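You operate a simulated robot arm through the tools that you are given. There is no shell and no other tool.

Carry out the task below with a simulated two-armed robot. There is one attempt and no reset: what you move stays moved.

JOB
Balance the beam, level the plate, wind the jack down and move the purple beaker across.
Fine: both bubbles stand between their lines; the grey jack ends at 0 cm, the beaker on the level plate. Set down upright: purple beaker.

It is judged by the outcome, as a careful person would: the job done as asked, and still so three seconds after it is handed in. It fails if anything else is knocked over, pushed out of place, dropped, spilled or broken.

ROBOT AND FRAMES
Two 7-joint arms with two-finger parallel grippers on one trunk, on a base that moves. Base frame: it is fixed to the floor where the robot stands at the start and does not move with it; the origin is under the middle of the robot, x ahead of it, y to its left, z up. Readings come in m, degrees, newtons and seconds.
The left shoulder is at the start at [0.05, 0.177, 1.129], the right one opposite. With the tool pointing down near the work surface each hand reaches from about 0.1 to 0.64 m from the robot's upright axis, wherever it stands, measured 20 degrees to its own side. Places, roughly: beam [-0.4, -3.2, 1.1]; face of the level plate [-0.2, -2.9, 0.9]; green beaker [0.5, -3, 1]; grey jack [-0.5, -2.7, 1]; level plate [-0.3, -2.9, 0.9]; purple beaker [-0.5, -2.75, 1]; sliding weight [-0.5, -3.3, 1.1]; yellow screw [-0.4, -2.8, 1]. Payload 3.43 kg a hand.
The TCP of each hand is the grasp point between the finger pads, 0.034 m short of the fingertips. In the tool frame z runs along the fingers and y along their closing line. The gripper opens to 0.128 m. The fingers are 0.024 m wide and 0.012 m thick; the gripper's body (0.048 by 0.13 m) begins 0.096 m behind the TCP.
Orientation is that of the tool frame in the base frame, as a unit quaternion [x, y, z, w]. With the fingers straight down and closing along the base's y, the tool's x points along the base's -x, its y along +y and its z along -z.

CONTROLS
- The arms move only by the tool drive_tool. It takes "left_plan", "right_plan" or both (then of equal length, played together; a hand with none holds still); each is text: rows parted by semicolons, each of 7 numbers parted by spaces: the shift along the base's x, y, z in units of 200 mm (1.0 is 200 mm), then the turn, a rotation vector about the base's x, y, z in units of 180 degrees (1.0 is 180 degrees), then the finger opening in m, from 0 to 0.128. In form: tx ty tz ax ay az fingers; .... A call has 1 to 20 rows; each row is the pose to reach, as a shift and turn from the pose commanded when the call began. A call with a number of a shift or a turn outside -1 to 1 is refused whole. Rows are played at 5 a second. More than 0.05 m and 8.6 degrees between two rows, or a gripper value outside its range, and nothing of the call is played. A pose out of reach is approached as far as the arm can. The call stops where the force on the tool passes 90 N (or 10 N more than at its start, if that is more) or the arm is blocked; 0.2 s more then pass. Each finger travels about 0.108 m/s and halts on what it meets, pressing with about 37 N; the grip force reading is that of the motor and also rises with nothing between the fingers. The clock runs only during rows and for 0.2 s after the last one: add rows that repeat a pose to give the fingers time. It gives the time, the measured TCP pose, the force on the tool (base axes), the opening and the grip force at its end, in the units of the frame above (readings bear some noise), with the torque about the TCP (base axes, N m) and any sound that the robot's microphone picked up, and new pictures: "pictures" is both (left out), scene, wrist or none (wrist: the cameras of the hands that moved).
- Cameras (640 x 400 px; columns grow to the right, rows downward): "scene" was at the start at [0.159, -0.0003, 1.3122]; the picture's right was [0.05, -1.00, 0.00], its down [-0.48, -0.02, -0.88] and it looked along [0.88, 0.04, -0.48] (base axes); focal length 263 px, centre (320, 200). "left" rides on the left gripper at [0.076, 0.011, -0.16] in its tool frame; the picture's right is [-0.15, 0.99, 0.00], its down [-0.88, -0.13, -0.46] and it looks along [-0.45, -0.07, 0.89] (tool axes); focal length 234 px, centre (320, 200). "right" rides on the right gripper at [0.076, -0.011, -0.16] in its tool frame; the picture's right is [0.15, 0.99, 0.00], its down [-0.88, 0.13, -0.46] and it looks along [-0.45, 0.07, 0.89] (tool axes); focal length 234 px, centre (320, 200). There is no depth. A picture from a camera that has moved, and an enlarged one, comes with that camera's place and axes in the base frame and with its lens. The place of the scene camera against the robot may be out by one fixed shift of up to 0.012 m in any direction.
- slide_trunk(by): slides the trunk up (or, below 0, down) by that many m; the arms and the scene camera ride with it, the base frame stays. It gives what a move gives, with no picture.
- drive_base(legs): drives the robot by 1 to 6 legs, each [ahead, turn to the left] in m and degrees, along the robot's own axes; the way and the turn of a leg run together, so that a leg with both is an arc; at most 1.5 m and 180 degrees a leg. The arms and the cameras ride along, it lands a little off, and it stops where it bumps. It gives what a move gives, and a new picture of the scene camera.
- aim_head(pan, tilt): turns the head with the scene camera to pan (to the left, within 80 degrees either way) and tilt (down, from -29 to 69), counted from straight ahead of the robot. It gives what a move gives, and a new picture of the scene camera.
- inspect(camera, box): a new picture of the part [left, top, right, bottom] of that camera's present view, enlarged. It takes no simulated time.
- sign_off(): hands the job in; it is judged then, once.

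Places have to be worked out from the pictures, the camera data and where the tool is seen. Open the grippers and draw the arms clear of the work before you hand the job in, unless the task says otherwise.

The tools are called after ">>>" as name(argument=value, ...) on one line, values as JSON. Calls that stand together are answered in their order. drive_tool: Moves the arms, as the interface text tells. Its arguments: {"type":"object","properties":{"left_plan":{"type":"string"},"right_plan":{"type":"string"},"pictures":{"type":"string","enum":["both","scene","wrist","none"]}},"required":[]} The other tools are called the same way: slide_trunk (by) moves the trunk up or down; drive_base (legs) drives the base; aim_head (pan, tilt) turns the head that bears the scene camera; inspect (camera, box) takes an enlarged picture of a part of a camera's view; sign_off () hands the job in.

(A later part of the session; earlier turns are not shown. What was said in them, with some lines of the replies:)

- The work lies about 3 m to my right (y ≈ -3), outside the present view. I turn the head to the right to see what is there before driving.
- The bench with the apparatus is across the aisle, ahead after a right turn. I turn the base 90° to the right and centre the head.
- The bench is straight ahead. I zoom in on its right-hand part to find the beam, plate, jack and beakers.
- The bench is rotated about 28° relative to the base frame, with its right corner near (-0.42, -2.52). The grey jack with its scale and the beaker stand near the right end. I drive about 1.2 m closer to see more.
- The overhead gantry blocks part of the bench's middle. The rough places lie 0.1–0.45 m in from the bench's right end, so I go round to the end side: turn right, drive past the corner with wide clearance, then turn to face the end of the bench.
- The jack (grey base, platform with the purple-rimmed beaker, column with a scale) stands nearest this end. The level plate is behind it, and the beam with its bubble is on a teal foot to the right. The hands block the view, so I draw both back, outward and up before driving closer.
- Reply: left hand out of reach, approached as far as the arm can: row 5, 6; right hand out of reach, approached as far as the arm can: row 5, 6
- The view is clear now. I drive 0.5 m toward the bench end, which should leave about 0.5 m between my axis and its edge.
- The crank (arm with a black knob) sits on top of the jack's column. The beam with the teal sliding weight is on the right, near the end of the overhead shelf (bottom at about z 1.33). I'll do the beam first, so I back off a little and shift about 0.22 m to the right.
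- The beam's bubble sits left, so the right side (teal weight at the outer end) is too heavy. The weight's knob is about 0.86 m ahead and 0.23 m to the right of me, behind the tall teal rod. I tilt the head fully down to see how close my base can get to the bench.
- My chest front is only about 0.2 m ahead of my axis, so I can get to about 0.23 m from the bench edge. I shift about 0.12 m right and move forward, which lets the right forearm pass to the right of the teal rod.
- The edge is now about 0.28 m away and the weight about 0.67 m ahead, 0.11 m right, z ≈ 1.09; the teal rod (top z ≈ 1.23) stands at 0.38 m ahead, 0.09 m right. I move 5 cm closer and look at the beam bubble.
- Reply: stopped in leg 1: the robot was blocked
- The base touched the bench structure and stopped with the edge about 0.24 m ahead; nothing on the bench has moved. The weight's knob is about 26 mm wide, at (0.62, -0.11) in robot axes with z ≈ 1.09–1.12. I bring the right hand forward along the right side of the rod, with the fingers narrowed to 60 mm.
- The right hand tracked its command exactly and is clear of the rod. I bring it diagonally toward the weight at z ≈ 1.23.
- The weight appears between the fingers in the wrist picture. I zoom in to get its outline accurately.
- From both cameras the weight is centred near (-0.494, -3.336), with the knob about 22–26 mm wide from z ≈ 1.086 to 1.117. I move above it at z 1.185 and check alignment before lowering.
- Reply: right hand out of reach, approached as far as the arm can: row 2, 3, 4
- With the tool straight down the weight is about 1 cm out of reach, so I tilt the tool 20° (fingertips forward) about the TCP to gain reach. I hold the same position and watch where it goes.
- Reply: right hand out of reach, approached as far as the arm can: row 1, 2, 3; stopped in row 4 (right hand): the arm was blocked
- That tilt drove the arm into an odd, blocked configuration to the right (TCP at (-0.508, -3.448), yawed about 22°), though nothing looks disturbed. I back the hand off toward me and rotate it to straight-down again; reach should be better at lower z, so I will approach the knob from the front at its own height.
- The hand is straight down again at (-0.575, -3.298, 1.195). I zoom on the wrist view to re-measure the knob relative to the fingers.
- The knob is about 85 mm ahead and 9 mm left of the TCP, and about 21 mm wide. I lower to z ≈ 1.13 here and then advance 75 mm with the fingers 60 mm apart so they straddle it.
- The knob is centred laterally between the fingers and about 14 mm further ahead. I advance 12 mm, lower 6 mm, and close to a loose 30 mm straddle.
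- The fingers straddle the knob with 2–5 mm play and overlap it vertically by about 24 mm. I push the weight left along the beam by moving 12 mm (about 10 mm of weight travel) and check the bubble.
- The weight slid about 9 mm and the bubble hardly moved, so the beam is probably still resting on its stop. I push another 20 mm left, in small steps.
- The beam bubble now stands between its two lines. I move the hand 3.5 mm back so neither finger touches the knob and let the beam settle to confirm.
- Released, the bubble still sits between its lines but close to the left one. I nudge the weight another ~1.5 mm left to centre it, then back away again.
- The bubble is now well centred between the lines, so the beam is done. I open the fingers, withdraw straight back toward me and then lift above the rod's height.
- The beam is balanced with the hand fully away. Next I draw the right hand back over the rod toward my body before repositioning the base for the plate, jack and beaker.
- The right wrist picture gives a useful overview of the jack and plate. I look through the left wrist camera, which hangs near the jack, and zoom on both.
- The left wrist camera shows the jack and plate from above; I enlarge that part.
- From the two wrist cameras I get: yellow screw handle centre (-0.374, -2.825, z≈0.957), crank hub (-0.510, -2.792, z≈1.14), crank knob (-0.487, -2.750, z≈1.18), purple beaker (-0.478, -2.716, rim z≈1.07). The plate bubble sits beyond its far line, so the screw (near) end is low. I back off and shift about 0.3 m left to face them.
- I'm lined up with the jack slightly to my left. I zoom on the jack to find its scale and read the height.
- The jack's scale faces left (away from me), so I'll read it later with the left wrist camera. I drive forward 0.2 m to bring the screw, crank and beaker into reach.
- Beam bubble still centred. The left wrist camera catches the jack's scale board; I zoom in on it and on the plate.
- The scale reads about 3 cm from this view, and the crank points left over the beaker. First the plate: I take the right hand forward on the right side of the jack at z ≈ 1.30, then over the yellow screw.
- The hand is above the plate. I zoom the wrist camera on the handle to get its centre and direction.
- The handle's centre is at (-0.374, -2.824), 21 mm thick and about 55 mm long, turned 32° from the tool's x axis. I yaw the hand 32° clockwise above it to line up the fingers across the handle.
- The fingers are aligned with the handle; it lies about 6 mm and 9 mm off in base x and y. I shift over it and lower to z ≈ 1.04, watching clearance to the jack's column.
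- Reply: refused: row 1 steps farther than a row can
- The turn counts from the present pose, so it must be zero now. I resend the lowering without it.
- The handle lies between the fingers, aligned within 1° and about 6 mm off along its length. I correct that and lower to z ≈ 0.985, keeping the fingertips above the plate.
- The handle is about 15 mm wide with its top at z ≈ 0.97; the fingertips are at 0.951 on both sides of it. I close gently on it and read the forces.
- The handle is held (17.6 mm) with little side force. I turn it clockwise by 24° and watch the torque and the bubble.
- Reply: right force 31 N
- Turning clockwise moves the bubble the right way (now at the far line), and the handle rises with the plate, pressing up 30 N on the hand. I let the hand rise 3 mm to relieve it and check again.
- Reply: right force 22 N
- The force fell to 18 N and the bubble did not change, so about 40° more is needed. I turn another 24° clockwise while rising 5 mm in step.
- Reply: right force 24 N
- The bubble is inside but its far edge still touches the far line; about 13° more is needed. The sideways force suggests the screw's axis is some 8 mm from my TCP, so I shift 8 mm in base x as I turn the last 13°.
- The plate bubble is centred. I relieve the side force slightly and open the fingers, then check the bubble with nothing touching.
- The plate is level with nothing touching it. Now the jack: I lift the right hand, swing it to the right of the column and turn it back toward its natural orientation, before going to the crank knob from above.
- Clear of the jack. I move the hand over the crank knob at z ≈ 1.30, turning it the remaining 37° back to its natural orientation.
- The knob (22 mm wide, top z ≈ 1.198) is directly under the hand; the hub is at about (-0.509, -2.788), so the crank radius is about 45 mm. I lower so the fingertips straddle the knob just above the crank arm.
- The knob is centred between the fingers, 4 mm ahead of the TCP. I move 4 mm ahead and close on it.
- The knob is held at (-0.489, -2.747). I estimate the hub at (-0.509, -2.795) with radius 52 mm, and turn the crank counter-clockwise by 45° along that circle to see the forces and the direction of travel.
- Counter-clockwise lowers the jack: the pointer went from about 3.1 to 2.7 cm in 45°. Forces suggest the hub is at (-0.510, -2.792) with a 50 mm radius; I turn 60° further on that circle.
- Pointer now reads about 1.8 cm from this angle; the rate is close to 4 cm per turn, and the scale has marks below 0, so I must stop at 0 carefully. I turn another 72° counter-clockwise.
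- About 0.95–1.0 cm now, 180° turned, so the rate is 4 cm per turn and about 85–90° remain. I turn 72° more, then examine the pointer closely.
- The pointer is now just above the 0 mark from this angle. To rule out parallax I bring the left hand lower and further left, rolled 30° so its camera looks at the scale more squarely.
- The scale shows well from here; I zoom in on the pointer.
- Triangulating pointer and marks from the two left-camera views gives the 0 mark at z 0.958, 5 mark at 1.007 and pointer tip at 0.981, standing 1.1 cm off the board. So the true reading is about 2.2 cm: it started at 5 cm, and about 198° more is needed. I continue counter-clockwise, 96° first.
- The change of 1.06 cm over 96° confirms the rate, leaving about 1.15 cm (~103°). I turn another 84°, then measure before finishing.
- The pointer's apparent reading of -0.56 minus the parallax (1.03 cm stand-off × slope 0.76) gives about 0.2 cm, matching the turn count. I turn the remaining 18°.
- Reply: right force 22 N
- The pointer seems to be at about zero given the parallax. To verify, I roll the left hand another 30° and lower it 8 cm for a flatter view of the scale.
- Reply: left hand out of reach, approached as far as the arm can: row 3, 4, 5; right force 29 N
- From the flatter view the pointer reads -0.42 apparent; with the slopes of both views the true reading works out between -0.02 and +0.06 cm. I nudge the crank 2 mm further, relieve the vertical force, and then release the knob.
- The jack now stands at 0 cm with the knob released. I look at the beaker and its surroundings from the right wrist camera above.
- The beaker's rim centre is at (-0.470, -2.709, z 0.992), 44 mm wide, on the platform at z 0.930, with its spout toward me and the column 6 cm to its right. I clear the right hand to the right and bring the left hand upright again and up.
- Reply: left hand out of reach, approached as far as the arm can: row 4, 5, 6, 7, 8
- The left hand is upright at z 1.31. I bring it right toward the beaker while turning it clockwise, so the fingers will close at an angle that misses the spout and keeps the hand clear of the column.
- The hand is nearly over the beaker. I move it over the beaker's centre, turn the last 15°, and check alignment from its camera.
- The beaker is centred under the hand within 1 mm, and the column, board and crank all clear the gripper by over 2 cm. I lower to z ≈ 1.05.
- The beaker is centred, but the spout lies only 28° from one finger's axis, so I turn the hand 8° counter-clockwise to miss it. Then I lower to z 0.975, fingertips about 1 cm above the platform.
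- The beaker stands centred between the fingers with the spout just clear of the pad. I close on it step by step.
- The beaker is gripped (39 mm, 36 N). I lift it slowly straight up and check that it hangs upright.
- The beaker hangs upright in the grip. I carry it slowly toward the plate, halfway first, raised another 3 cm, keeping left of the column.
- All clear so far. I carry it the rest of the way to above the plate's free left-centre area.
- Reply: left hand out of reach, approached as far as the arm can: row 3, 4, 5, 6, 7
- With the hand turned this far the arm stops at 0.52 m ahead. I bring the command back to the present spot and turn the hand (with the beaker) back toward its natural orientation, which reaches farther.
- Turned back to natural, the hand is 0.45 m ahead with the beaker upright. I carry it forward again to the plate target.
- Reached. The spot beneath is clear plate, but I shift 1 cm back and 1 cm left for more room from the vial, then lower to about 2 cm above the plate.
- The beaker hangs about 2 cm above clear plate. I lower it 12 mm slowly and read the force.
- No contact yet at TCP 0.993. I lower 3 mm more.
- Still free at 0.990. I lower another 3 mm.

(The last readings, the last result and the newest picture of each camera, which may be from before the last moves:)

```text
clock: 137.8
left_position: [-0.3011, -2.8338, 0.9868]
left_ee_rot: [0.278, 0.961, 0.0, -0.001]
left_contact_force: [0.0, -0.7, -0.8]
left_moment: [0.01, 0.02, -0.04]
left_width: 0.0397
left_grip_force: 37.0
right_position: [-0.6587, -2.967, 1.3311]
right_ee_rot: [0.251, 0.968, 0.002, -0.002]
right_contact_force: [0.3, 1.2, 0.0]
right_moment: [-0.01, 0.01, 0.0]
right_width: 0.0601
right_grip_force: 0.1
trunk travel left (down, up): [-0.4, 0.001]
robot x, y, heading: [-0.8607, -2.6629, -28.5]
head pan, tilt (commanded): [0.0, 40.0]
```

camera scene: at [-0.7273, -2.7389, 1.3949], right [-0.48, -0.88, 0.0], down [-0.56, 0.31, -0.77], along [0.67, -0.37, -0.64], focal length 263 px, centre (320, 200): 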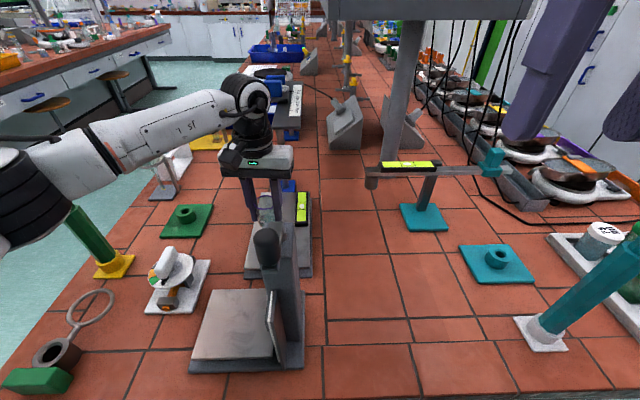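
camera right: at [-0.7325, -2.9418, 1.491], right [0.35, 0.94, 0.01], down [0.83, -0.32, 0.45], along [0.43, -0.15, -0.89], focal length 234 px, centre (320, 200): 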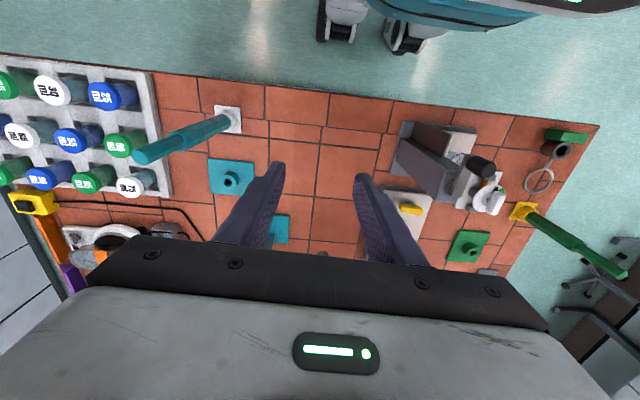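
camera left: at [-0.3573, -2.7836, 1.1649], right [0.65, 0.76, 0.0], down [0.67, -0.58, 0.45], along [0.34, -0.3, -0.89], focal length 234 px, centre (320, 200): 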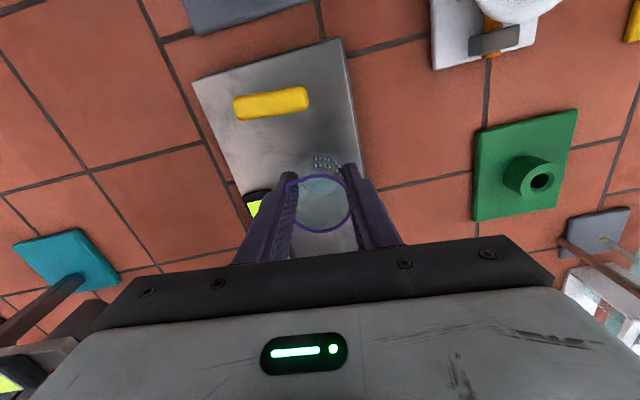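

No contact yet at 0.987. I go on in 2 mm steps.

>>> drive_tool(left_plan="0 0 -0.005 0 0 0 0.036; 0 0 -0.01 0 0 0 0.036; 0 0 -0.01 0 0 0 0.036", pictures="none")

>>> inspect(camera="scene", box=[230, 170, 320, 260])

>>> inspect(camera="left", box=[200, 80, 460, 250])

```text
clock: 138.6
left_position: [-0.3001, -2.8337, 0.9839]
left_ee_rot: [0.278, 0.96, 0.0, -0.001]
left_contact_force: [-1.1, -1.1, 0.1]
left_moment: [-0.02, -0.02, 0.0]
left_width: 0.0399
left_grip_force: 36.9
right_position: [-0.6594, -2.9669, 1.3326]
right_ee_rot: [0.251, 0.968, 0.001, -0.001]
right_contact_force: [-0.1, 0.6, 0.2]
right_moment: [-0.01, 0.02, 0.0]
right_width: 0.0602
right_grip_force: 0.0
trunk travel left (down, up): [-0.4, 0.001]
robot x, y, heading: [-0.8599, -2.6618, -28.4]
head pan, tilt (commanded): [0.0, 40.0]
```

```text
4.44 times, centred on (275, 215) of scene
camera zoom: at [-0.7273, -2.739, 1.3949], right [-0.48, -0.88, 0.0], down [-0.56, 0.31, -0.77], along [0.67, -0.37, -0.64], focal length 1170 px, centre (520, 133)
```

zoom: 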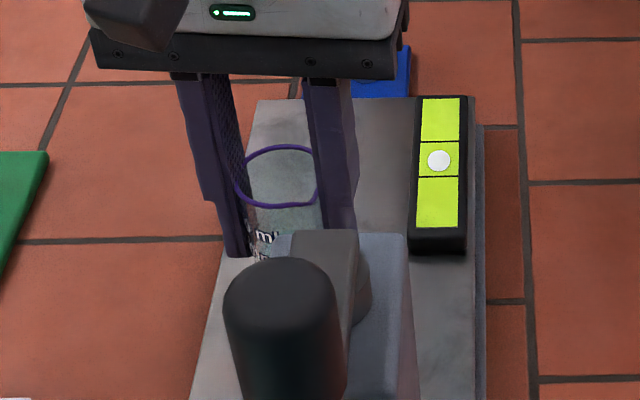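

```text
2.35 times, centred on (330, 165) of left
camera zoom: at [-0.3577, -2.7842, 1.1445], right [0.65, 0.76, 0.0], down [0.68, -0.58, 0.45], along [0.34, -0.3, -0.89], focal length 551 px, centre (296, 282)
```

zoom: 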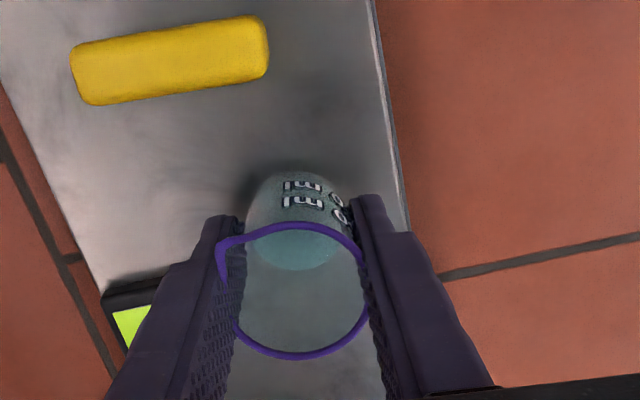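

Bubble still centred and no contact yet. I keep lowering in 2 mm steps.

>>> drive_tool(left_plan="0 0 -0.005 0 0 0 0.036; 0 0 -0.01 0 0 0 0.036; 0 0 -0.01 0 0 0 0.036", pictures="none")

```text
clock: 139.4
left_position: [-0.2992, -2.8341, 0.983]
left_ee_rot: [0.279, 0.96, 0.001, 0.0]
left_contact_force: [0.4, 0.2, 0.0]
left_moment: [-0.01, 0.0, 0.0]
left_width: 0.0397
left_grip_force: 36.9
right_position: [-0.6583, -2.9662, 1.3315]
right_ee_rot: [0.251, 0.968, 0.002, -0.001]
right_contact_force: [0.3, 0.4, 0.6]
right_moment: [0.01, 0.0, 0.0]
right_width: 0.0599
right_grip_force: 0.1
trunk travel left (down, up): [-0.4, 0.001]
robot x, y, heading: [-0.8638, -2.6556, -28.6]
head pan, tilt (commanded): [0.0, 40.0]
```

Still free (command 0.9835). Another 2 mm.

>>> drive_tool(left_plan="0 0 -0.005 0 0 0 0.036; 0 0 -0.01 0 0 0 0.036; 0 0 -0.01 0 0 0 0.036", pictures="none")

```text
clock: 140.2
left_position: [-0.3003, -2.8348, 0.9798]
left_ee_rot: [0.277, 0.961, 0.0, -0.001]
left_contact_force: [0.2, 1.0, -0.1]
left_moment: [-0.05, 0.0, 0.03]
left_width: 0.0398
left_grip_force: 36.9
right_position: [-0.6593, -2.9667, 1.3319]
right_ee_rot: [0.251, 0.968, 0.002, -0.001]
right_contact_force: [0.1, -1.1, -0.3]
right_moment: [0.03, -0.02, -0.02]
right_width: 0.06
right_grip_force: 0.0
trunk travel left (down, up): [-0.4, 0.001]
robot x, y, heading: [-0.8626, -2.662, -28.8]
head pan, tilt (commanded): [0.0, 40.0]
```

Still free at 0.9815 commanded. Another 2 mm.

>>> drive_tool(left_plan="0 0 -0.005 0 0 0 0.036; 0 0 -0.01 0 0 0 0.036; 0 0 -0.01 0 0 0 0.036", pictures="none")

>>> inspect(camera="left", box=[200, 80, 460, 250])

>>> inspect(camera="right", box=[360, 100, 520, 260])

```text
clock: 141.0
left_position: [-0.3006, -2.8339, 0.9792]
left_ee_rot: [0.278, 0.961, 0.0, -0.001]
left_contact_force: [0.7, 0.5, -0.8]
left_moment: [0.02, 0.01, 0.04]
left_width: 0.0399
left_grip_force: 37.2
right_position: [-0.6584, -2.9665, 1.3309]
right_ee_rot: [0.252, 0.968, 0.002, -0.001]
right_contact_force: [-0.8, -0.2, -0.1]
right_moment: [-0.02, 0.0, 0.0]
right_width: 0.0599
right_grip_force: 0.0
trunk travel left (down, up): [-0.4, 0.001]
robot x, y, heading: [-0.8635, -2.6632, -28.4]
head pan, tilt (commanded): [0.0, 40.0]
```

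```text
2.35 times, centred on (330, 165) of left
camera zoom: at [-0.3574, -2.7843, 1.1385], right [0.65, 0.76, 0.0], down [0.68, -0.58, 0.45], along [0.34, -0.3, -0.89], focal length 551 px, centre (296, 282)
```

zoom: 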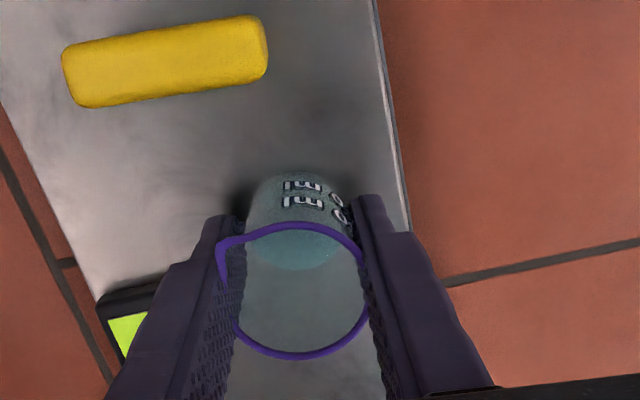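

```text
2.50 times, centred on (440, 180) of right
camera zoom: at [-0.731, -2.9396, 1.4913], right [0.35, 0.94, 0.0], down [0.83, -0.32, 0.45], along [0.43, -0.16, -0.89], focal length 585 px, centre (20, 250)
```

zoom: 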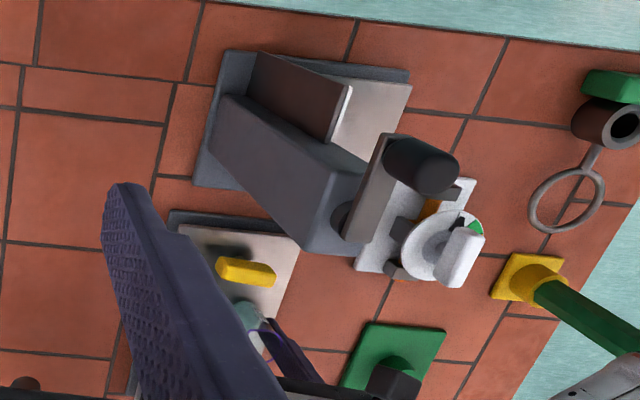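

No contact yet; I continue, 2 mm at a time.

>>> drive_tool(left_plan="0 0 -0.005 0 0 0 0.036; 0 0 -0.01 0 0 0 0.036; 0 0 -0.01 0 0 0 0.036", pictures="none")

```text
clock: 141.8
left_position: [-0.3007, -2.8343, 0.9757]
left_ee_rot: [0.278, 0.961, 0.0, 0.0]
left_contact_force: [-0.2, 0.0, 0.1]
left_moment: [-0.02, 0.01, 0.02]
left_width: 0.0396
left_grip_force: 37.1
right_position: [-0.6594, -2.9656, 1.3315]
right_ee_rot: [0.251, 0.968, 0.002, -0.002]
right_contact_force: [0.2, -0.3, -0.5]
right_moment: [-0.01, -0.01, 0.0]
right_width: 0.0603
right_grip_force: 0.0
trunk travel left (down, up): [-0.4, 0.001]
robot x, y, heading: [-0.8582, -2.6587, -28.9]
head pan, tilt (commanded): [0.0, 40.0]
```

Command 0.9775, still free. I continue with another 2 mm.

>>> drive_tool(left_plan="0 0 -0.005 0 0 0 0.036; 0 0 -0.01 0 0 0 0.036; 0 0 -0.01 0 0 0 0.036", pictures="none")

>>> inspect(camera="scene", box=[230, 170, 320, 260])

```text
clock: 142.6
left_position: [-0.3005, -2.833, 0.9738]
left_ee_rot: [0.279, 0.96, 0.0, 0.0]
left_contact_force: [0.0, 0.5, -0.9]
left_moment: [-0.01, 0.03, -0.02]
left_width: 0.0397
left_grip_force: 36.8
right_position: [-0.6597, -2.9661, 1.3312]
right_ee_rot: [0.251, 0.968, 0.002, -0.002]
right_contact_force: [-0.2, 0.2, 0.0]
right_moment: [0.01, 0.01, 0.01]
right_width: 0.0603
right_grip_force: 0.1
trunk travel left (down, up): [-0.4, 0.001]
robot x, y, heading: [-0.8627, -2.6625, -28.5]
head pan, tilt (commanded): [0.0, 40.0]
```

```text
4.44 times, centred on (275, 215) of scene
camera zoom: at [-0.7273, -2.739, 1.3949], right [-0.48, -0.88, 0.0], down [-0.56, 0.31, -0.77], along [0.67, -0.37, -0.64], focal length 1170 px, centre (520, 133)
```

zoom: 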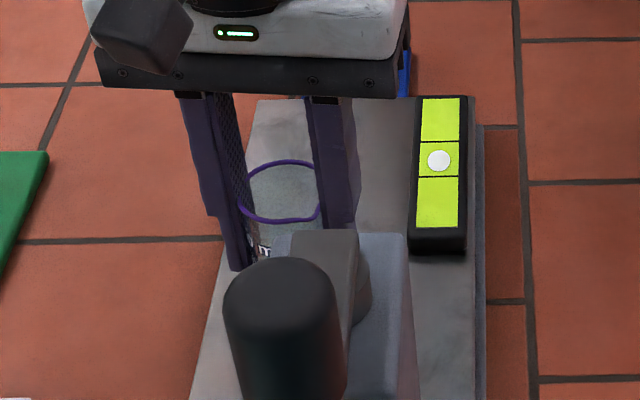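

No contact yet; the knob hides the beaker's foot from the scene camera. I close the right hand's fingers so its camera can see the beaker on the plate from the side.

>>> drive_tool(right_plan="0 0 0 0 0 0 0.03; 0 0 0 0 0 0 0.0; 0 0 0 0 0 0 0.0", pictures="wrist")

>>> inspect(camera="right", box=[380, 150, 500, 250])

```text
clock: 143.4
left_position: [-0.3001, -2.8348, 0.9745]
left_ee_rot: [0.278, 0.96, 0.001, 0.0]
left_contact_force: [-0.2, -0.9, -0.1]
left_moment: [0.0, 0.0, -0.01]
left_width: 0.0399
left_grip_force: 36.9
right_position: [-0.6589, -2.9661, 1.3316]
right_ee_rot: [0.251, 0.968, 0.002, -0.001]
right_contact_force: [-0.7, 0.4, -0.4]
right_moment: [-0.03, -0.01, -0.03]
right_width: 0.0
right_grip_force: 33.3
trunk travel left (down, up): [-0.4, 0.001]
robot x, y, heading: [-0.8616, -2.6585, -28.6]
head pan, tilt (commanded): [0.0, 40.0]
camera right: at [-0.731, -2.9396, 1.4913], right [0.35, 0.94, 0.0], down [0.83, -0.32, 0.45], along [0.43, -0.16, -0.89], focal length 234 px, centre (320, 200)
```

right: 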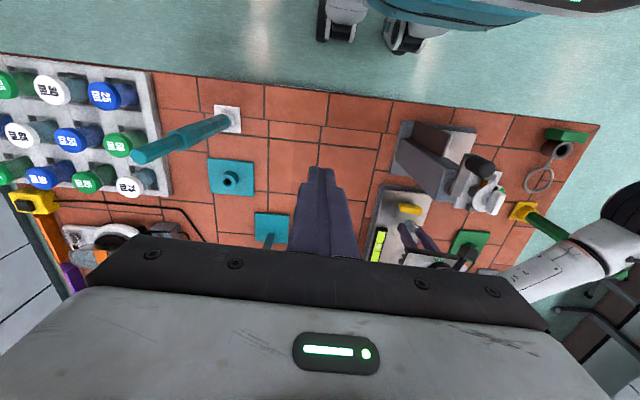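

```text
4.00 times, centred on (440, 200) of right
camera zoom: at [-0.731, -2.9396, 1.4913], right [0.35, 0.94, 0.0], down [0.83, -0.32, 0.45], along [0.43, -0.16, -0.89], focal length 937 px, centre (-160, 200)
```

zoom: 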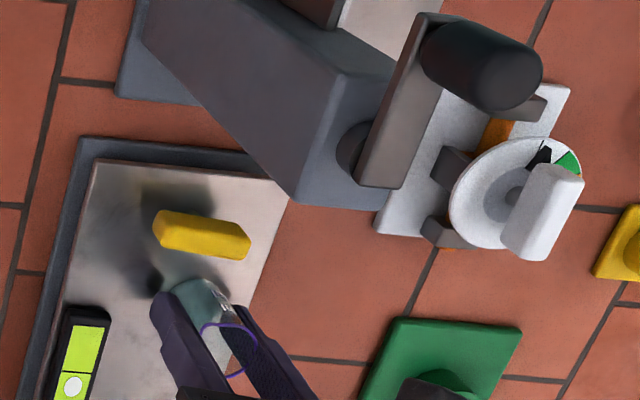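

From the two wrist views the plate's top is at z ≈ 0.931, about the platform's height, so contact should come within the next millimetres. I continue in 2 mm steps.

>>> drive_tool(left_plan="0 0 -0.005 0 0 0 0.036; 0 0 -0.01 0 0 0 0.036; 0 0 -0.01 0 0 0 0.036", pictures="none")

```text
clock: 144.2
left_position: [-0.3, -2.8352, 0.9744]
left_ee_rot: [0.278, 0.961, 0.0, 0.0]
left_contact_force: [0.7, 0.5, 5.5]
left_moment: [0.04, 0.07, 0.01]
left_width: 0.0396
left_grip_force: 36.8
right_position: [-0.6594, -2.9649, 1.3332]
right_ee_rot: [0.251, 0.968, 0.002, -0.001]
right_contact_force: [0.0, 0.0, 0.1]
right_moment: [-0.01, 0.01, -0.02]
right_width: 0.0
right_grip_force: 33.1
trunk travel left (down, up): [-0.4, 0.001]
robot x, y, heading: [-0.861, -2.6594, -28.5]
head pan, tilt (commanded): [0.0, 40.0]
```

Contact: 5.5 N upward. The beaker stands on the plate; I open the fingers slowly and hold.

>>> drive_tool(left_plan="0 0 0 0 0 0 0.041; 0 0 0 0 0 0 0.044; 0 0 0 0 0 0 0.05; 0 0 0 0 0 0 0.056; 0 0 0 0 0 0 0.06; 0 0 0 0 0 0 0.06; 0 0 0 0 0 0 0.06", pictures="wrist")

>>> inspect(camera="left", box=[200, 80, 460, 250])

>>> inspect(camera="right", box=[380, 150, 500, 250])

```text
clock: 145.8
left_position: [-0.2998, -2.8358, 0.9732]
left_ee_rot: [0.278, 0.961, 0.0, -0.002]
left_contact_force: [0.9, -0.9, 0.0]
left_moment: [0.03, 0.04, -0.02]
left_width: 0.0603
left_grip_force: 0.0
right_position: [-0.6587, -2.9667, 1.3318]
right_ee_rot: [0.251, 0.968, 0.002, -0.002]
right_contact_force: [-0.1, -0.2, 0.1]
right_moment: [-0.01, 0.0, 0.02]
right_width: 0.0001
right_grip_force: 32.9
trunk travel left (down, up): [-0.4, 0.001]
robot x, y, heading: [-0.8627, -2.6606, -28.6]
head pan, tilt (commanded): [0.0, 40.0]
camera left: at [-0.3578, -2.7844, 1.1327], right [0.65, 0.76, 0.0], down [0.67, -0.58, 0.45], along [0.34, -0.3, -0.89], focal length 234 px, centre (320, 200)
```

left: 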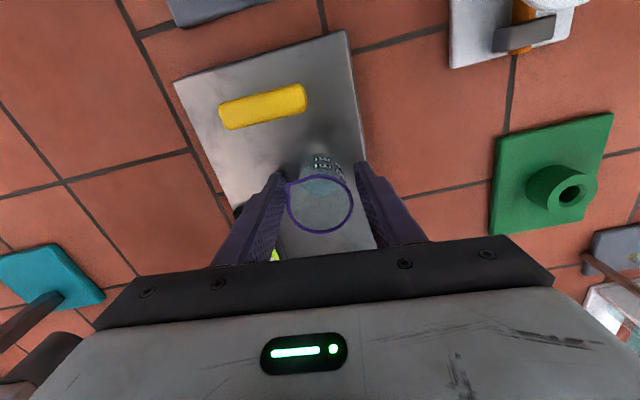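

```text
2.35 times, centred on (330, 165) of left
camera zoom: at [-0.3578, -2.7844, 1.1327], right [0.65, 0.76, 0.0], down [0.67, -0.58, 0.45], along [0.34, -0.3, -0.89], focal length 551 px, centre (296, 282)
```

zoom: 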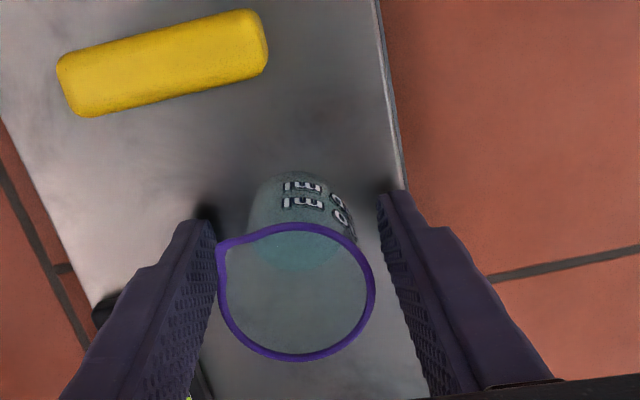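

```text
4.00 times, centred on (440, 200) of right
camera zoom: at [-0.731, -2.9396, 1.4913], right [0.35, 0.94, 0.0], down [0.83, -0.32, 0.45], along [0.43, -0.16, -0.89], focal length 937 px, centre (-160, 200)
```

zoom: 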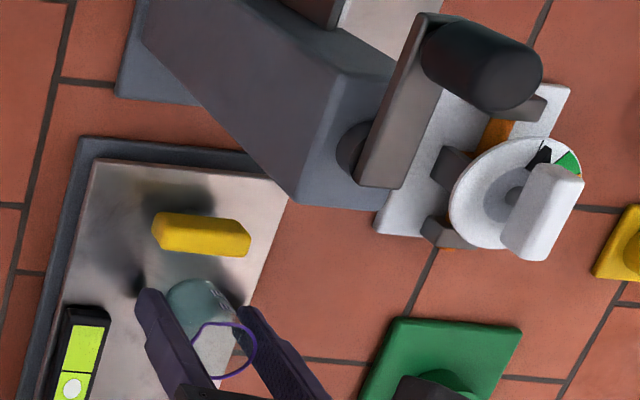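

The beaker stands upright on the plate with clearance to both fingers. I lift the hand straight up, slowly at first.

>>> drive_tool(left_plan="0 0 0.03 0 0 0 0.062; 0 0 0.1 0 0 0 0.062; 0 0 0.25 0 0 0 0.062; 0 0 0.45 0 0 0 0.062; 0 0 0.65 0 0 0 0.062; 0 0 0.75 0 0 0 0.062", pictures="both")

>>> inspect(camera="left", box=[200, 20, 460, 250])

>>> inspect(camera="scene", box=[230, 170, 330, 280])

```text
clock: 147.2
left_position: [-0.3007, -2.8328, 1.1244]
left_ee_rot: [0.278, 0.961, 0.0, -0.001]
left_contact_force: [0.2, -0.9, -0.2]
left_moment: [0.0, 0.03, 0.0]
left_width: 0.062
left_grip_force: 0.1
right_position: [-0.6596, -2.9662, 1.3314]
right_ee_rot: [0.251, 0.968, 0.002, -0.001]
right_contact_force: [-0.3, 0.6, -0.6]
right_moment: [0.02, 0.02, -0.03]
right_width: 0.0
right_grip_force: 32.8
trunk travel left (down, up): [-0.4, 0.001]
robot x, y, heading: [-0.8624, -2.6569, -28.5]
head pan, tilt (commanded): [0.0, 40.0]
camera scene: at [-0.7275, -2.739, 1.3949], right [-0.48, -0.88, 0.0], down [-0.56, 0.31, -0.77], along [0.67, -0.37, -0.64], focal length 263 px, centre (320, 200)
camera left: at [-0.3579, -2.7834, 1.2837], right [0.65, 0.76, 0.0], down [0.67, -0.58, 0.45], along [0.34, -0.3, -0.89], focal length 234 px, centre (320, 200)
```

scene: 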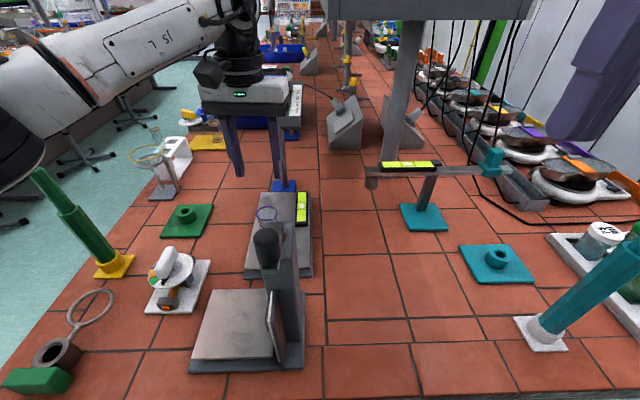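
left: 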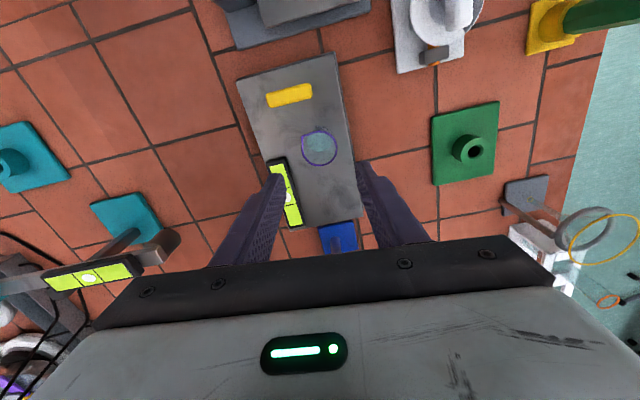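

```text
1.74 times, centred on (330, 135) of left
camera zoom: at [-0.3579, -2.7834, 1.2837], right [0.65, 0.76, 0.0], down [0.67, -0.58, 0.45], along [0.34, -0.3, -0.89], focal length 407 px, centre (303, 313)
```

zoom: 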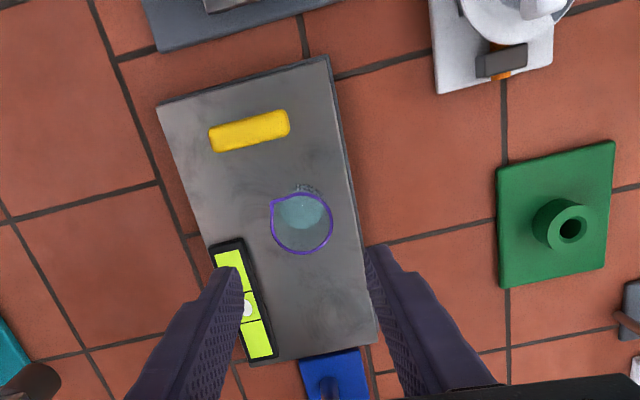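

```text
3.64 times, centred on (280, 225) of scene
camera zoom: at [-0.7275, -2.739, 1.3949], right [-0.48, -0.88, 0.0], down [-0.56, 0.31, -0.77], along [0.67, -0.37, -0.64], focal length 958 px, centre (466, 109)
```

zoom: 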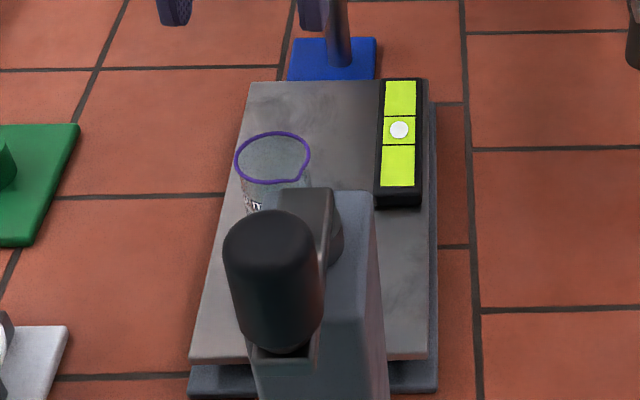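

The beaker stands on the plate and the plate bubble is still centred. I withdraw the left hand up and back to my left, clear of the crank and the green rod.

>>> drive_tool(left_plan="0 0 0.15 0 0 0 0.062; -0.046 0.176 0.27 0 0 0 0.062; -0.092 0.352 0.39 0 0 0 0.062; -0.138 0.527 0.51 0 0 0 0.062; -0.185 0.703 0.6 0 0 0 0.062; -0.231 0.879 0.65 0 0 0 0.062", pictures="both")

>>> inspect(camera="scene", box=[270, 180, 330, 230])

>>> inspect(camera="scene", box=[360, 140, 520, 240])

```text
clock: 148.6
left_position: [-0.346, -2.658, 1.253]
left_ee_rot: [0.279, 0.96, 0.0, -0.001]
left_contact_force: [-1.0, 0.8, 0.7]
left_moment: [-0.01, 0.0, 0.04]
left_width: 0.0619
left_grip_force: 0.0
right_position: [-0.66, -2.9651, 1.3319]
right_ee_rot: [0.251, 0.968, 0.002, 0.0]
right_contact_force: [0.0, -0.5, 0.5]
right_moment: [-0.04, -0.02, 0.0]
right_width: 0.0
right_grip_force: 33.2
trunk travel left (down, up): [-0.4, 0.001]
robot x, y, heading: [-0.8627, -2.6596, -28.7]
head pan, tilt (commanded): [0.0, 40.0]
camera scene: at [-0.7278, -2.7378, 1.3951], right [-0.48, -0.88, 0.0], down [-0.56, 0.31, -0.77], along [0.67, -0.37, -0.64], focal length 263 px, centre (320, 200)
camera left: at [-0.4037, -2.6075, 1.4135], right [0.65, 0.76, 0.0], down [0.68, -0.58, 0.45], along [0.34, -0.3, -0.89], focal length 234 px, centre (320, 200)
```

scene: 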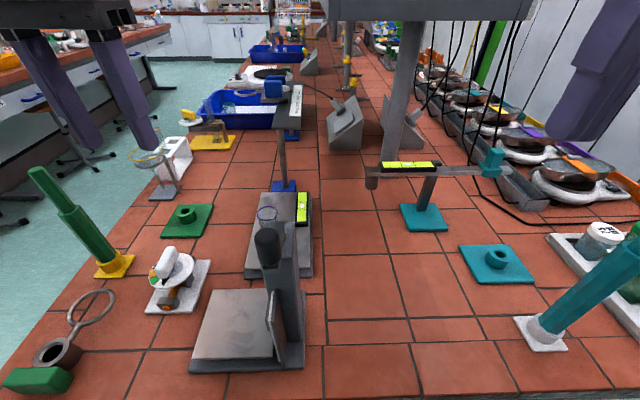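
left: 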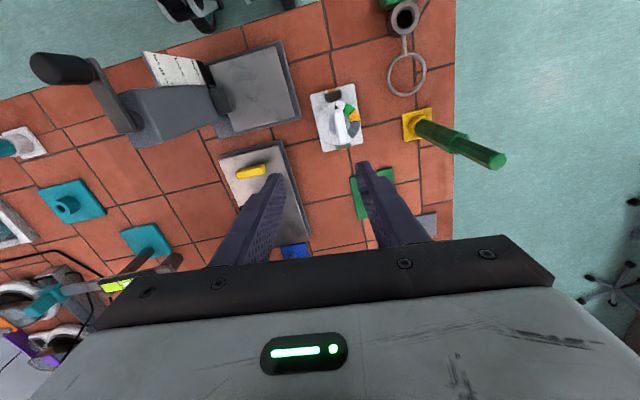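

```text
8.00 times, centred on (300, 205) of scene
camera zoom: at [-0.7278, -2.7378, 1.3951], right [-0.48, -0.88, 0.0], down [-0.56, 0.31, -0.77], along [0.67, -0.37, -0.64], focal length 2107 px, centre (480, 160)
```

zoom: 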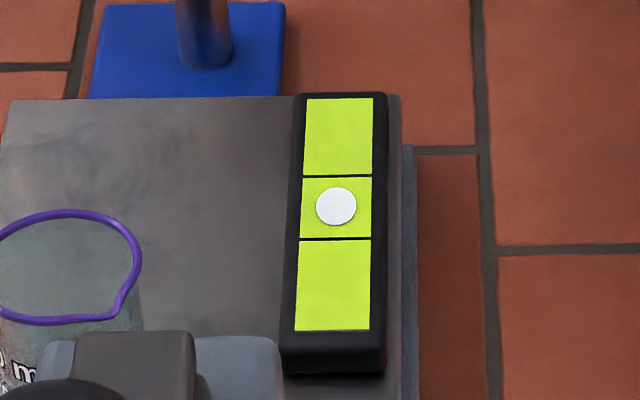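

```text
4.00 times, centred on (440, 190) of scene
camera zoom: at [-0.7278, -2.7378, 1.3951], right [-0.48, -0.88, 0.0], down [-0.56, 0.31, -0.77], along [0.67, -0.37, -0.64], focal length 1054 px, centre (-160, 240)
```

zoom: 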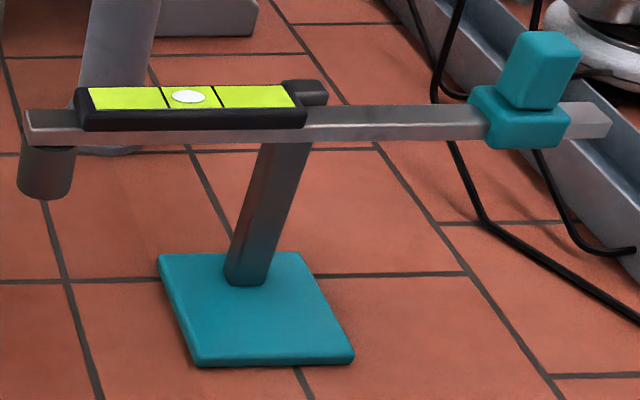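

Both bubbles stand between their lines, the beaker is upright on the plate and the jack is at zero. I open both grippers and then back the robot straight off so the arms are clear of the bench.

>>> drive_tool(left_plan="0 0 0.1 0 0 0 0.1; 0 0 0.2 0 0 0 0.1; 0 0 0.2 0 0 0 0.1", right_plan="0 0 0 0 0 0 0.05; 0 0 0 0 0 0 0.1; 0 0 0 0 0 0 0.1", pictures="none")

>>> drive_base(legs=[[-0.5, 0]])

```text
clock: 149.4
left_position: [-0.3456, -2.6582, 1.2926]
left_ee_rot: [0.279, 0.96, 0.0, -0.001]
left_contact_force: [1.1, 0.1, -0.7]
left_moment: [0.01, 0.02, -0.02]
left_width: 0.1002
left_grip_force: 0.2
right_position: [-0.6586, -2.9653, 1.3313]
right_ee_rot: [0.252, 0.968, 0.002, -0.001]
right_contact_force: [0.1, 0.1, 0.2]
right_moment: [0.0, -0.03, -0.02]
right_width: 0.1002
right_grip_force: 0.1
trunk travel left (down, up): [-0.4, 0.001]
robot x, y, heading: [-0.8654, -2.6569, -28.7]
head pan, tilt (commanded): [0.0, 40.0]
```

```text
clock: 152.4
left_position: [-0.7845, -2.419, 1.2935]
left_ee_rot: [0.278, 0.961, -0.001, -0.001]
left_contact_force: [-0.3, -0.9, 0.4]
left_moment: [-0.01, 0.05, 0.0]
left_width: 0.0998
left_grip_force: 0.1
right_position: [-1.0973, -2.7275, 1.3321]
right_ee_rot: [0.251, 0.968, 0.002, -0.001]
right_contact_force: [0.5, 1.1, 0.2]
right_moment: [-0.02, 0.01, 0.01]
right_width: 0.0997
right_grip_force: 0.2
trunk travel left (down, up): [-0.4, 0.001]
robot x, y, heading: [-1.3026, -2.4228, -28.7]
head pan, tilt (commanded): [0.0, 40.0]
camera scene: at [-1.1656, -2.5002, 1.395], right [-0.48, -0.88, 0.0], down [-0.56, 0.31, -0.77], along [0.67, -0.37, -0.64], focal length 263 px, centre (320, 200)
```

scene: 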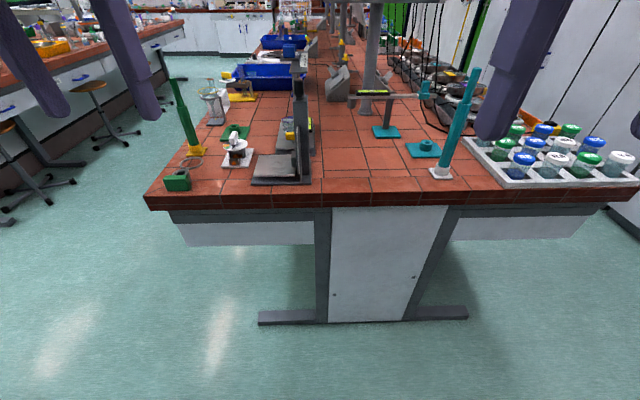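

The arms are clear of the bench. For a last check of the jack I shift about 0.4 m left at this distance, so that I can look at the scale face with the head camera lowered to the pointer's height.

>>> drive_base(legs=[[0, 60], [0.45, 0], [0, -60]])

>>> slide_trunk(by=-0.38)

>>> aim_head(pan=-25, tilt=10)

```text
clock: 160.3
left_position: [-0.4019, -2.1898, 1.2933]
left_ee_rot: [0.278, 0.961, 0.001, -0.001]
left_contact_force: [-0.2, -0.7, 0.1]
left_moment: [0.0, 0.0, -0.02]
left_width: 0.1002
left_grip_force: 0.0
right_position: [-0.7165, -2.4962, 1.3323]
right_ee_rot: [0.251, 0.968, 0.002, -0.001]
right_contact_force: [0.7, -0.2, -0.8]
right_moment: [0.03, -0.03, -0.02]
right_width: 0.0998
right_grip_force: 0.2
trunk travel left (down, up): [-0.4, 0.001]
robot x, y, heading: [-0.9186, -2.1905, -28.6]
head pan, tilt (commanded): [0.0, 40.0]
camera scene: at [-0.7833, -2.2696, 1.3949], right [-0.48, -0.88, 0.0], down [-0.56, 0.31, -0.77], along [0.67, -0.37, -0.64], focal length 263 px, centre (320, 200)
```

scene: 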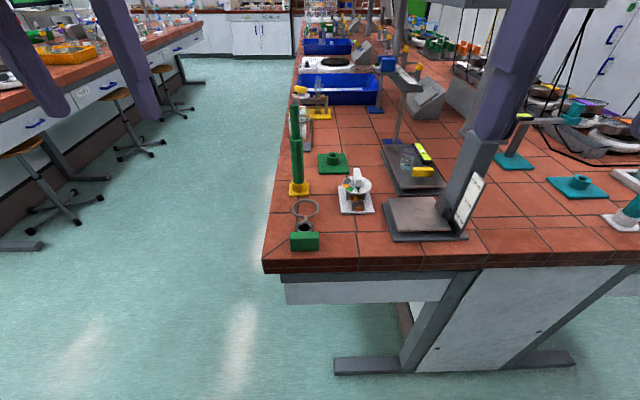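

```text
clock: 164.0
left_position: [-0.4015, -2.1898, 0.9135]
left_ee_rot: [0.279, 0.96, 0.0, -0.001]
left_contact_force: [0.4, 0.5, 0.1]
left_moment: [0.0, 0.02, -0.01]
left_width: 0.0998
left_grip_force: 0.0
right_position: [-0.7155, -2.4976, 0.952]
right_ee_rot: [0.251, 0.968, 0.001, -0.001]
right_contact_force: [-0.7, -0.1, 0.2]
right_moment: [0.0, -0.03, -0.03]
right_width: 0.1001
right_grip_force: 0.1
trunk travel left (down, up): [-0.02, 0.381]
robot x, y, heading: [-0.9179, -2.1859, -28.8]
head pan, tilt (commanded): [0.0, 40.0]
```

```text
clock: 165.0
left_position: [-0.4002, -2.1895, 0.9142]
left_ee_rot: [0.279, 0.96, 0.0, -0.001]
left_contact_force: [0.3, -0.3, 0.6]
left_moment: [0.0, -0.01, 0.04]
left_width: 0.1
left_grip_force: 0.1
right_position: [-0.7157, -2.4972, 0.9509]
right_ee_rot: [0.251, 0.968, 0.002, -0.002]
right_contact_force: [0.8, -0.2, 0.2]
right_moment: [0.0, 0.0, 0.02]
right_width: 0.0998
right_grip_force: 0.2
trunk travel left (down, up): [-0.02, 0.381]
robot x, y, heading: [-0.9161, -2.1939, -28.3]
head pan, tilt (commanded): [-25.0, 10.0]
camera scene: at [-0.8027, -2.3035, 1.0626], right [-0.81, -0.59, 0.0], down [-0.1, 0.14, -0.98], along [0.58, -0.79, -0.17], focal length 263 px, centre (320, 200)
```

scene: 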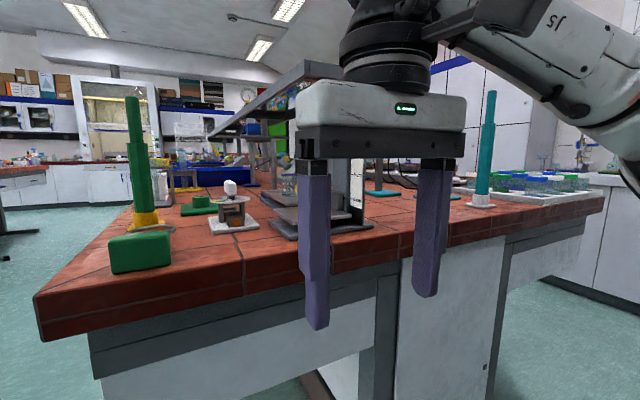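

The scale can be seen between the fingers of the right hand; I zoom in on it.

>>> inspect(camera="scene", box=[325, 155, 385, 235])

>>> inspect(camera="scene", box=[335, 190, 375, 220])

```text
5.00 times, centred on (355, 195) of scene
camera zoom: at [-0.8027, -2.3035, 1.0626], right [-0.81, -0.59, 0.0], down [-0.1, 0.14, -0.98], along [0.58, -0.79, -0.17], focal length 1317 px, centre (145, 225)
```

zoom: 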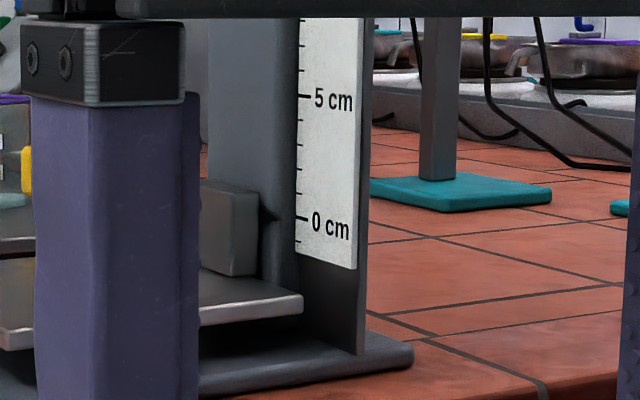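

```text
13.33 times, centred on (355, 205) of scene
camera zoom: at [-0.8027, -2.3035, 1.0626], right [-0.81, -0.59, 0.0], down [-0.1, 0.14, -0.98], along [0.58, -0.79, -0.17], focal length 3512 px, centre (-147, 133)
```

zoom: 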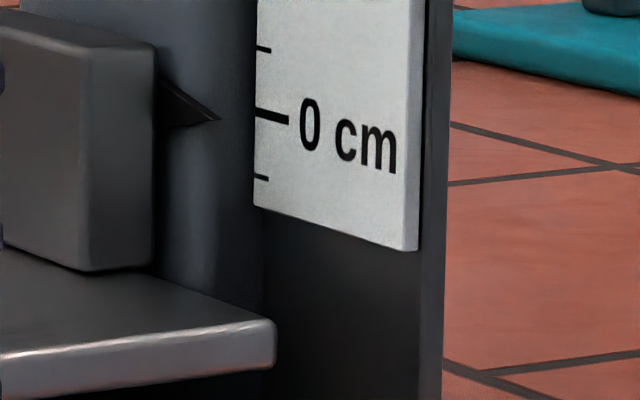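

The pointer is very near the 0 mark. Tilting the head further lowers the camera, so I bring it almost level with the pointer to remove the remaining parallax.

>>> slide_trunk(by=-0.018)

>>> aim_head(pan=-25, tilt=39)

```text
clock: 165.6
left_position: [-0.4012, -2.1892, 0.8943]
left_ee_rot: [0.28, 0.96, 0.001, -0.002]
left_contact_force: [0.3, 0.0, 0.1]
left_moment: [0.02, 0.01, 0.01]
left_width: 0.1001
left_grip_force: 0.0
right_position: [-0.7159, -2.4967, 0.9328]
right_ee_rot: [0.251, 0.968, 0.002, -0.002]
right_contact_force: [0.1, 0.7, -0.2]
right_moment: [-0.03, 0.02, -0.03]
right_width: 0.1001
right_grip_force: 0.0
trunk travel left (down, up): [-0.002, 0.399]
robot x, y, heading: [-0.9185, -2.1902, -28.6]
head pan, tilt (commanded): [-25.0, 10.0]
```

```text
clock: 166.6
left_position: [-0.4019, -2.1899, 0.8945]
left_ee_rot: [0.28, 0.96, 0.001, -0.001]
left_contact_force: [0.4, 0.2, 0.4]
left_moment: [0.02, -0.02, 0.0]
left_width: 0.1
left_grip_force: 0.0
right_position: [-0.7153, -2.4963, 0.9342]
right_ee_rot: [0.252, 0.968, 0.003, -0.002]
right_contact_force: [-0.7, -0.5, -0.2]
right_moment: [0.02, 0.02, 0.01]
right_width: 0.1001
right_grip_force: 0.0
trunk travel left (down, up): [-0.002, 0.399]
robot x, y, heading: [-0.9179, -2.1898, -28.7]
head pan, tilt (commanded): [-25.0, 39.0]
camera scene: at [-0.8071, -2.2977, 0.9985], right [-0.81, -0.59, 0.0], down [-0.37, 0.51, -0.78], along [0.46, -0.63, -0.63], focal length 263 px, centre (320, 200)
```

scene: 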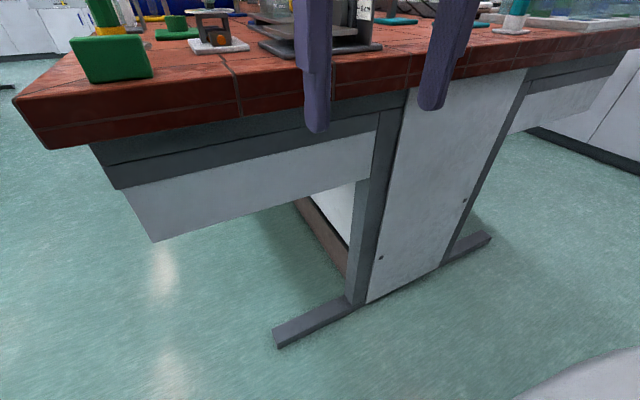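

>>> inspect(camera="scene", box=[330, 0, 390, 50])

>>> inspect(camera="scene", box=[345, 0, 385, 30])

```text
8.00 times, centred on (360, 25) of scene
camera zoom: at [-0.8071, -2.2977, 0.9985], right [-0.81, -0.59, 0.0], down [-0.37, 0.51, -0.78], along [0.46, -0.63, -0.63], focal length 2107 px, centre (0, 1600)
```

zoom: 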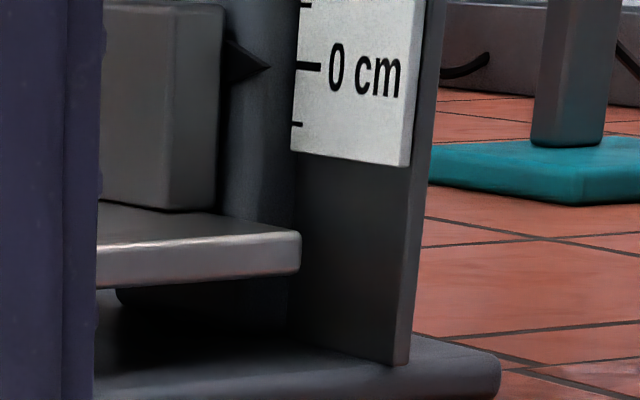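

```text
13.33 times, centred on (365, 15) of scene
camera zoom: at [-0.8071, -2.2977, 0.9985], right [-0.81, -0.59, 0.0], down [-0.37, 0.51, -0.78], along [0.46, -0.63, -0.63], focal length 3512 px, centre (-280, 2667)
```

zoom: 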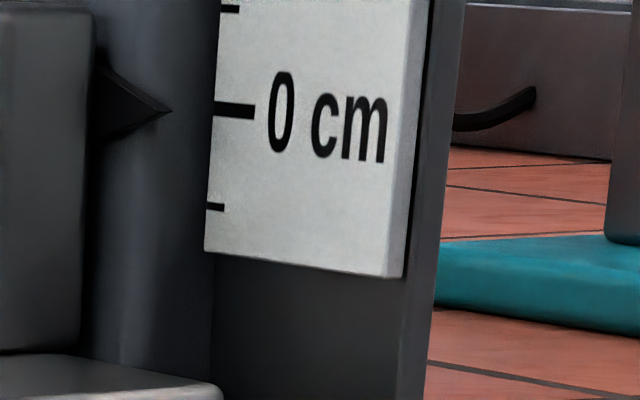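

Level with the pointer, the tip stands at the 0 mark within about half a millimetre. I raise the trunk again for a final overall look at the work.

>>> slide_trunk(by=0.39)

>>> aim_head(pan=-25, tilt=35)

>>> inspect(camera="scene", box=[180, 80, 420, 260])

```text
clock: 170.3
left_position: [-0.4007, -2.1893, 1.2853]
left_ee_rot: [0.279, 0.96, 0.0, -0.001]
left_contact_force: [0.4, 0.2, -0.4]
left_moment: [0.0, 0.01, -0.02]
left_width: 0.1
left_grip_force: 0.1
right_position: [-0.7152, -2.4976, 1.3222]
right_ee_rot: [0.252, 0.968, 0.002, -0.001]
right_contact_force: [0.3, 0.1, -1.1]
right_moment: [0.0, 0.01, 0.0]
right_width: 0.1
right_grip_force: 0.1
trunk travel left (down, up): [-0.392, 0.009]
robot x, y, heading: [-0.918, -2.19, -28.6]
head pan, tilt (commanded): [-25.0, 39.0]
```

```text
clock: 170.9
left_position: [-0.401, -2.1897, 1.2853]
left_ee_rot: [0.279, 0.96, 0.0, -0.001]
left_contact_force: [0.5, 0.1, -0.2]
left_moment: [0.0, -0.02, 0.05]
left_width: 0.1
left_grip_force: 0.1
right_position: [-0.7154, -2.4982, 1.3228]
right_ee_rot: [0.251, 0.968, 0.002, -0.001]
right_contact_force: [0.2, 0.1, 0.2]
right_moment: [-0.03, 0.04, 0.02]
right_width: 0.1001
right_grip_force: 0.0
trunk travel left (down, up): [-0.392, 0.009]
robot x, y, heading: [-0.9158, -2.1872, -28.8]
head pan, tilt (commanded): [-25.0, 35.0]
camera scene: at [-0.8056, -2.2996, 1.3945], right [-0.81, -0.59, 0.0], down [-0.34, 0.46, -0.82], along [0.49, -0.66, -0.57], focal length 263 px, centre (320, 200)
```

scene: 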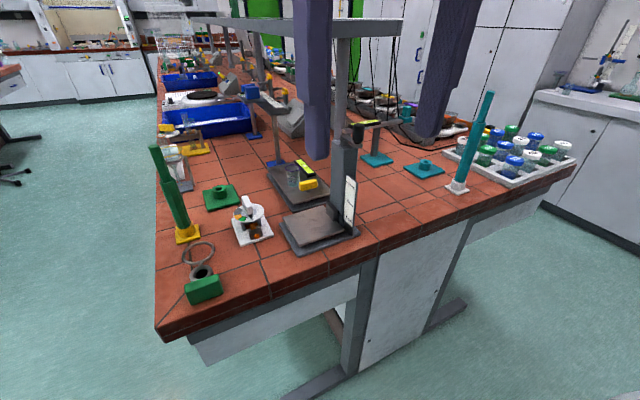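

```text
2.22 times, centred on (300, 170) of scene
camera zoom: at [-0.8056, -2.2996, 1.3945], right [-0.81, -0.59, 0.0], down [-0.34, 0.46, -0.82], along [0.49, -0.66, -0.57], focal length 585 px, centre (364, 267)
```

zoom: 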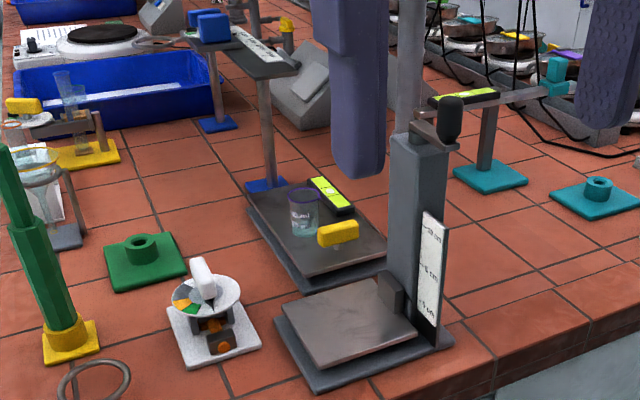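

All four parts are done: the beam and plate bubbles stand between their lines, the jack is at 0 cm, and the purple beaker stands upright on the level plate. Nothing else on the bench was disturbed. The grippers are open and the arms are clear, so I hand the job in.

>>> sign_off()

```text
The job is handed in.
```

I've handed in the job with all four parts done. I don't have the verdict yet.

- **Beam:** I slid the teal weight inward along the beam, and its bubble settled between its lines.
- **Level plate:** I turned the yellow screw about 60° clockwise, and its bubble is centred. It was still centred when I last zoomed in on it, after the beaker was set down.
- **Jack:** I wound it down from about 5 cm. Seen from nearly level with the pointer, it reads 0 cm, about half a millimetre high at most by my estimate.
- **Purple beaker:** It stands upright on the level plate with its liquid still in it.

Driving up to the bench, the base bumped its frame once. I saw nothing on the bench move or fall. Both grippers are open, and the robot is backed off with its arms clear of the work.
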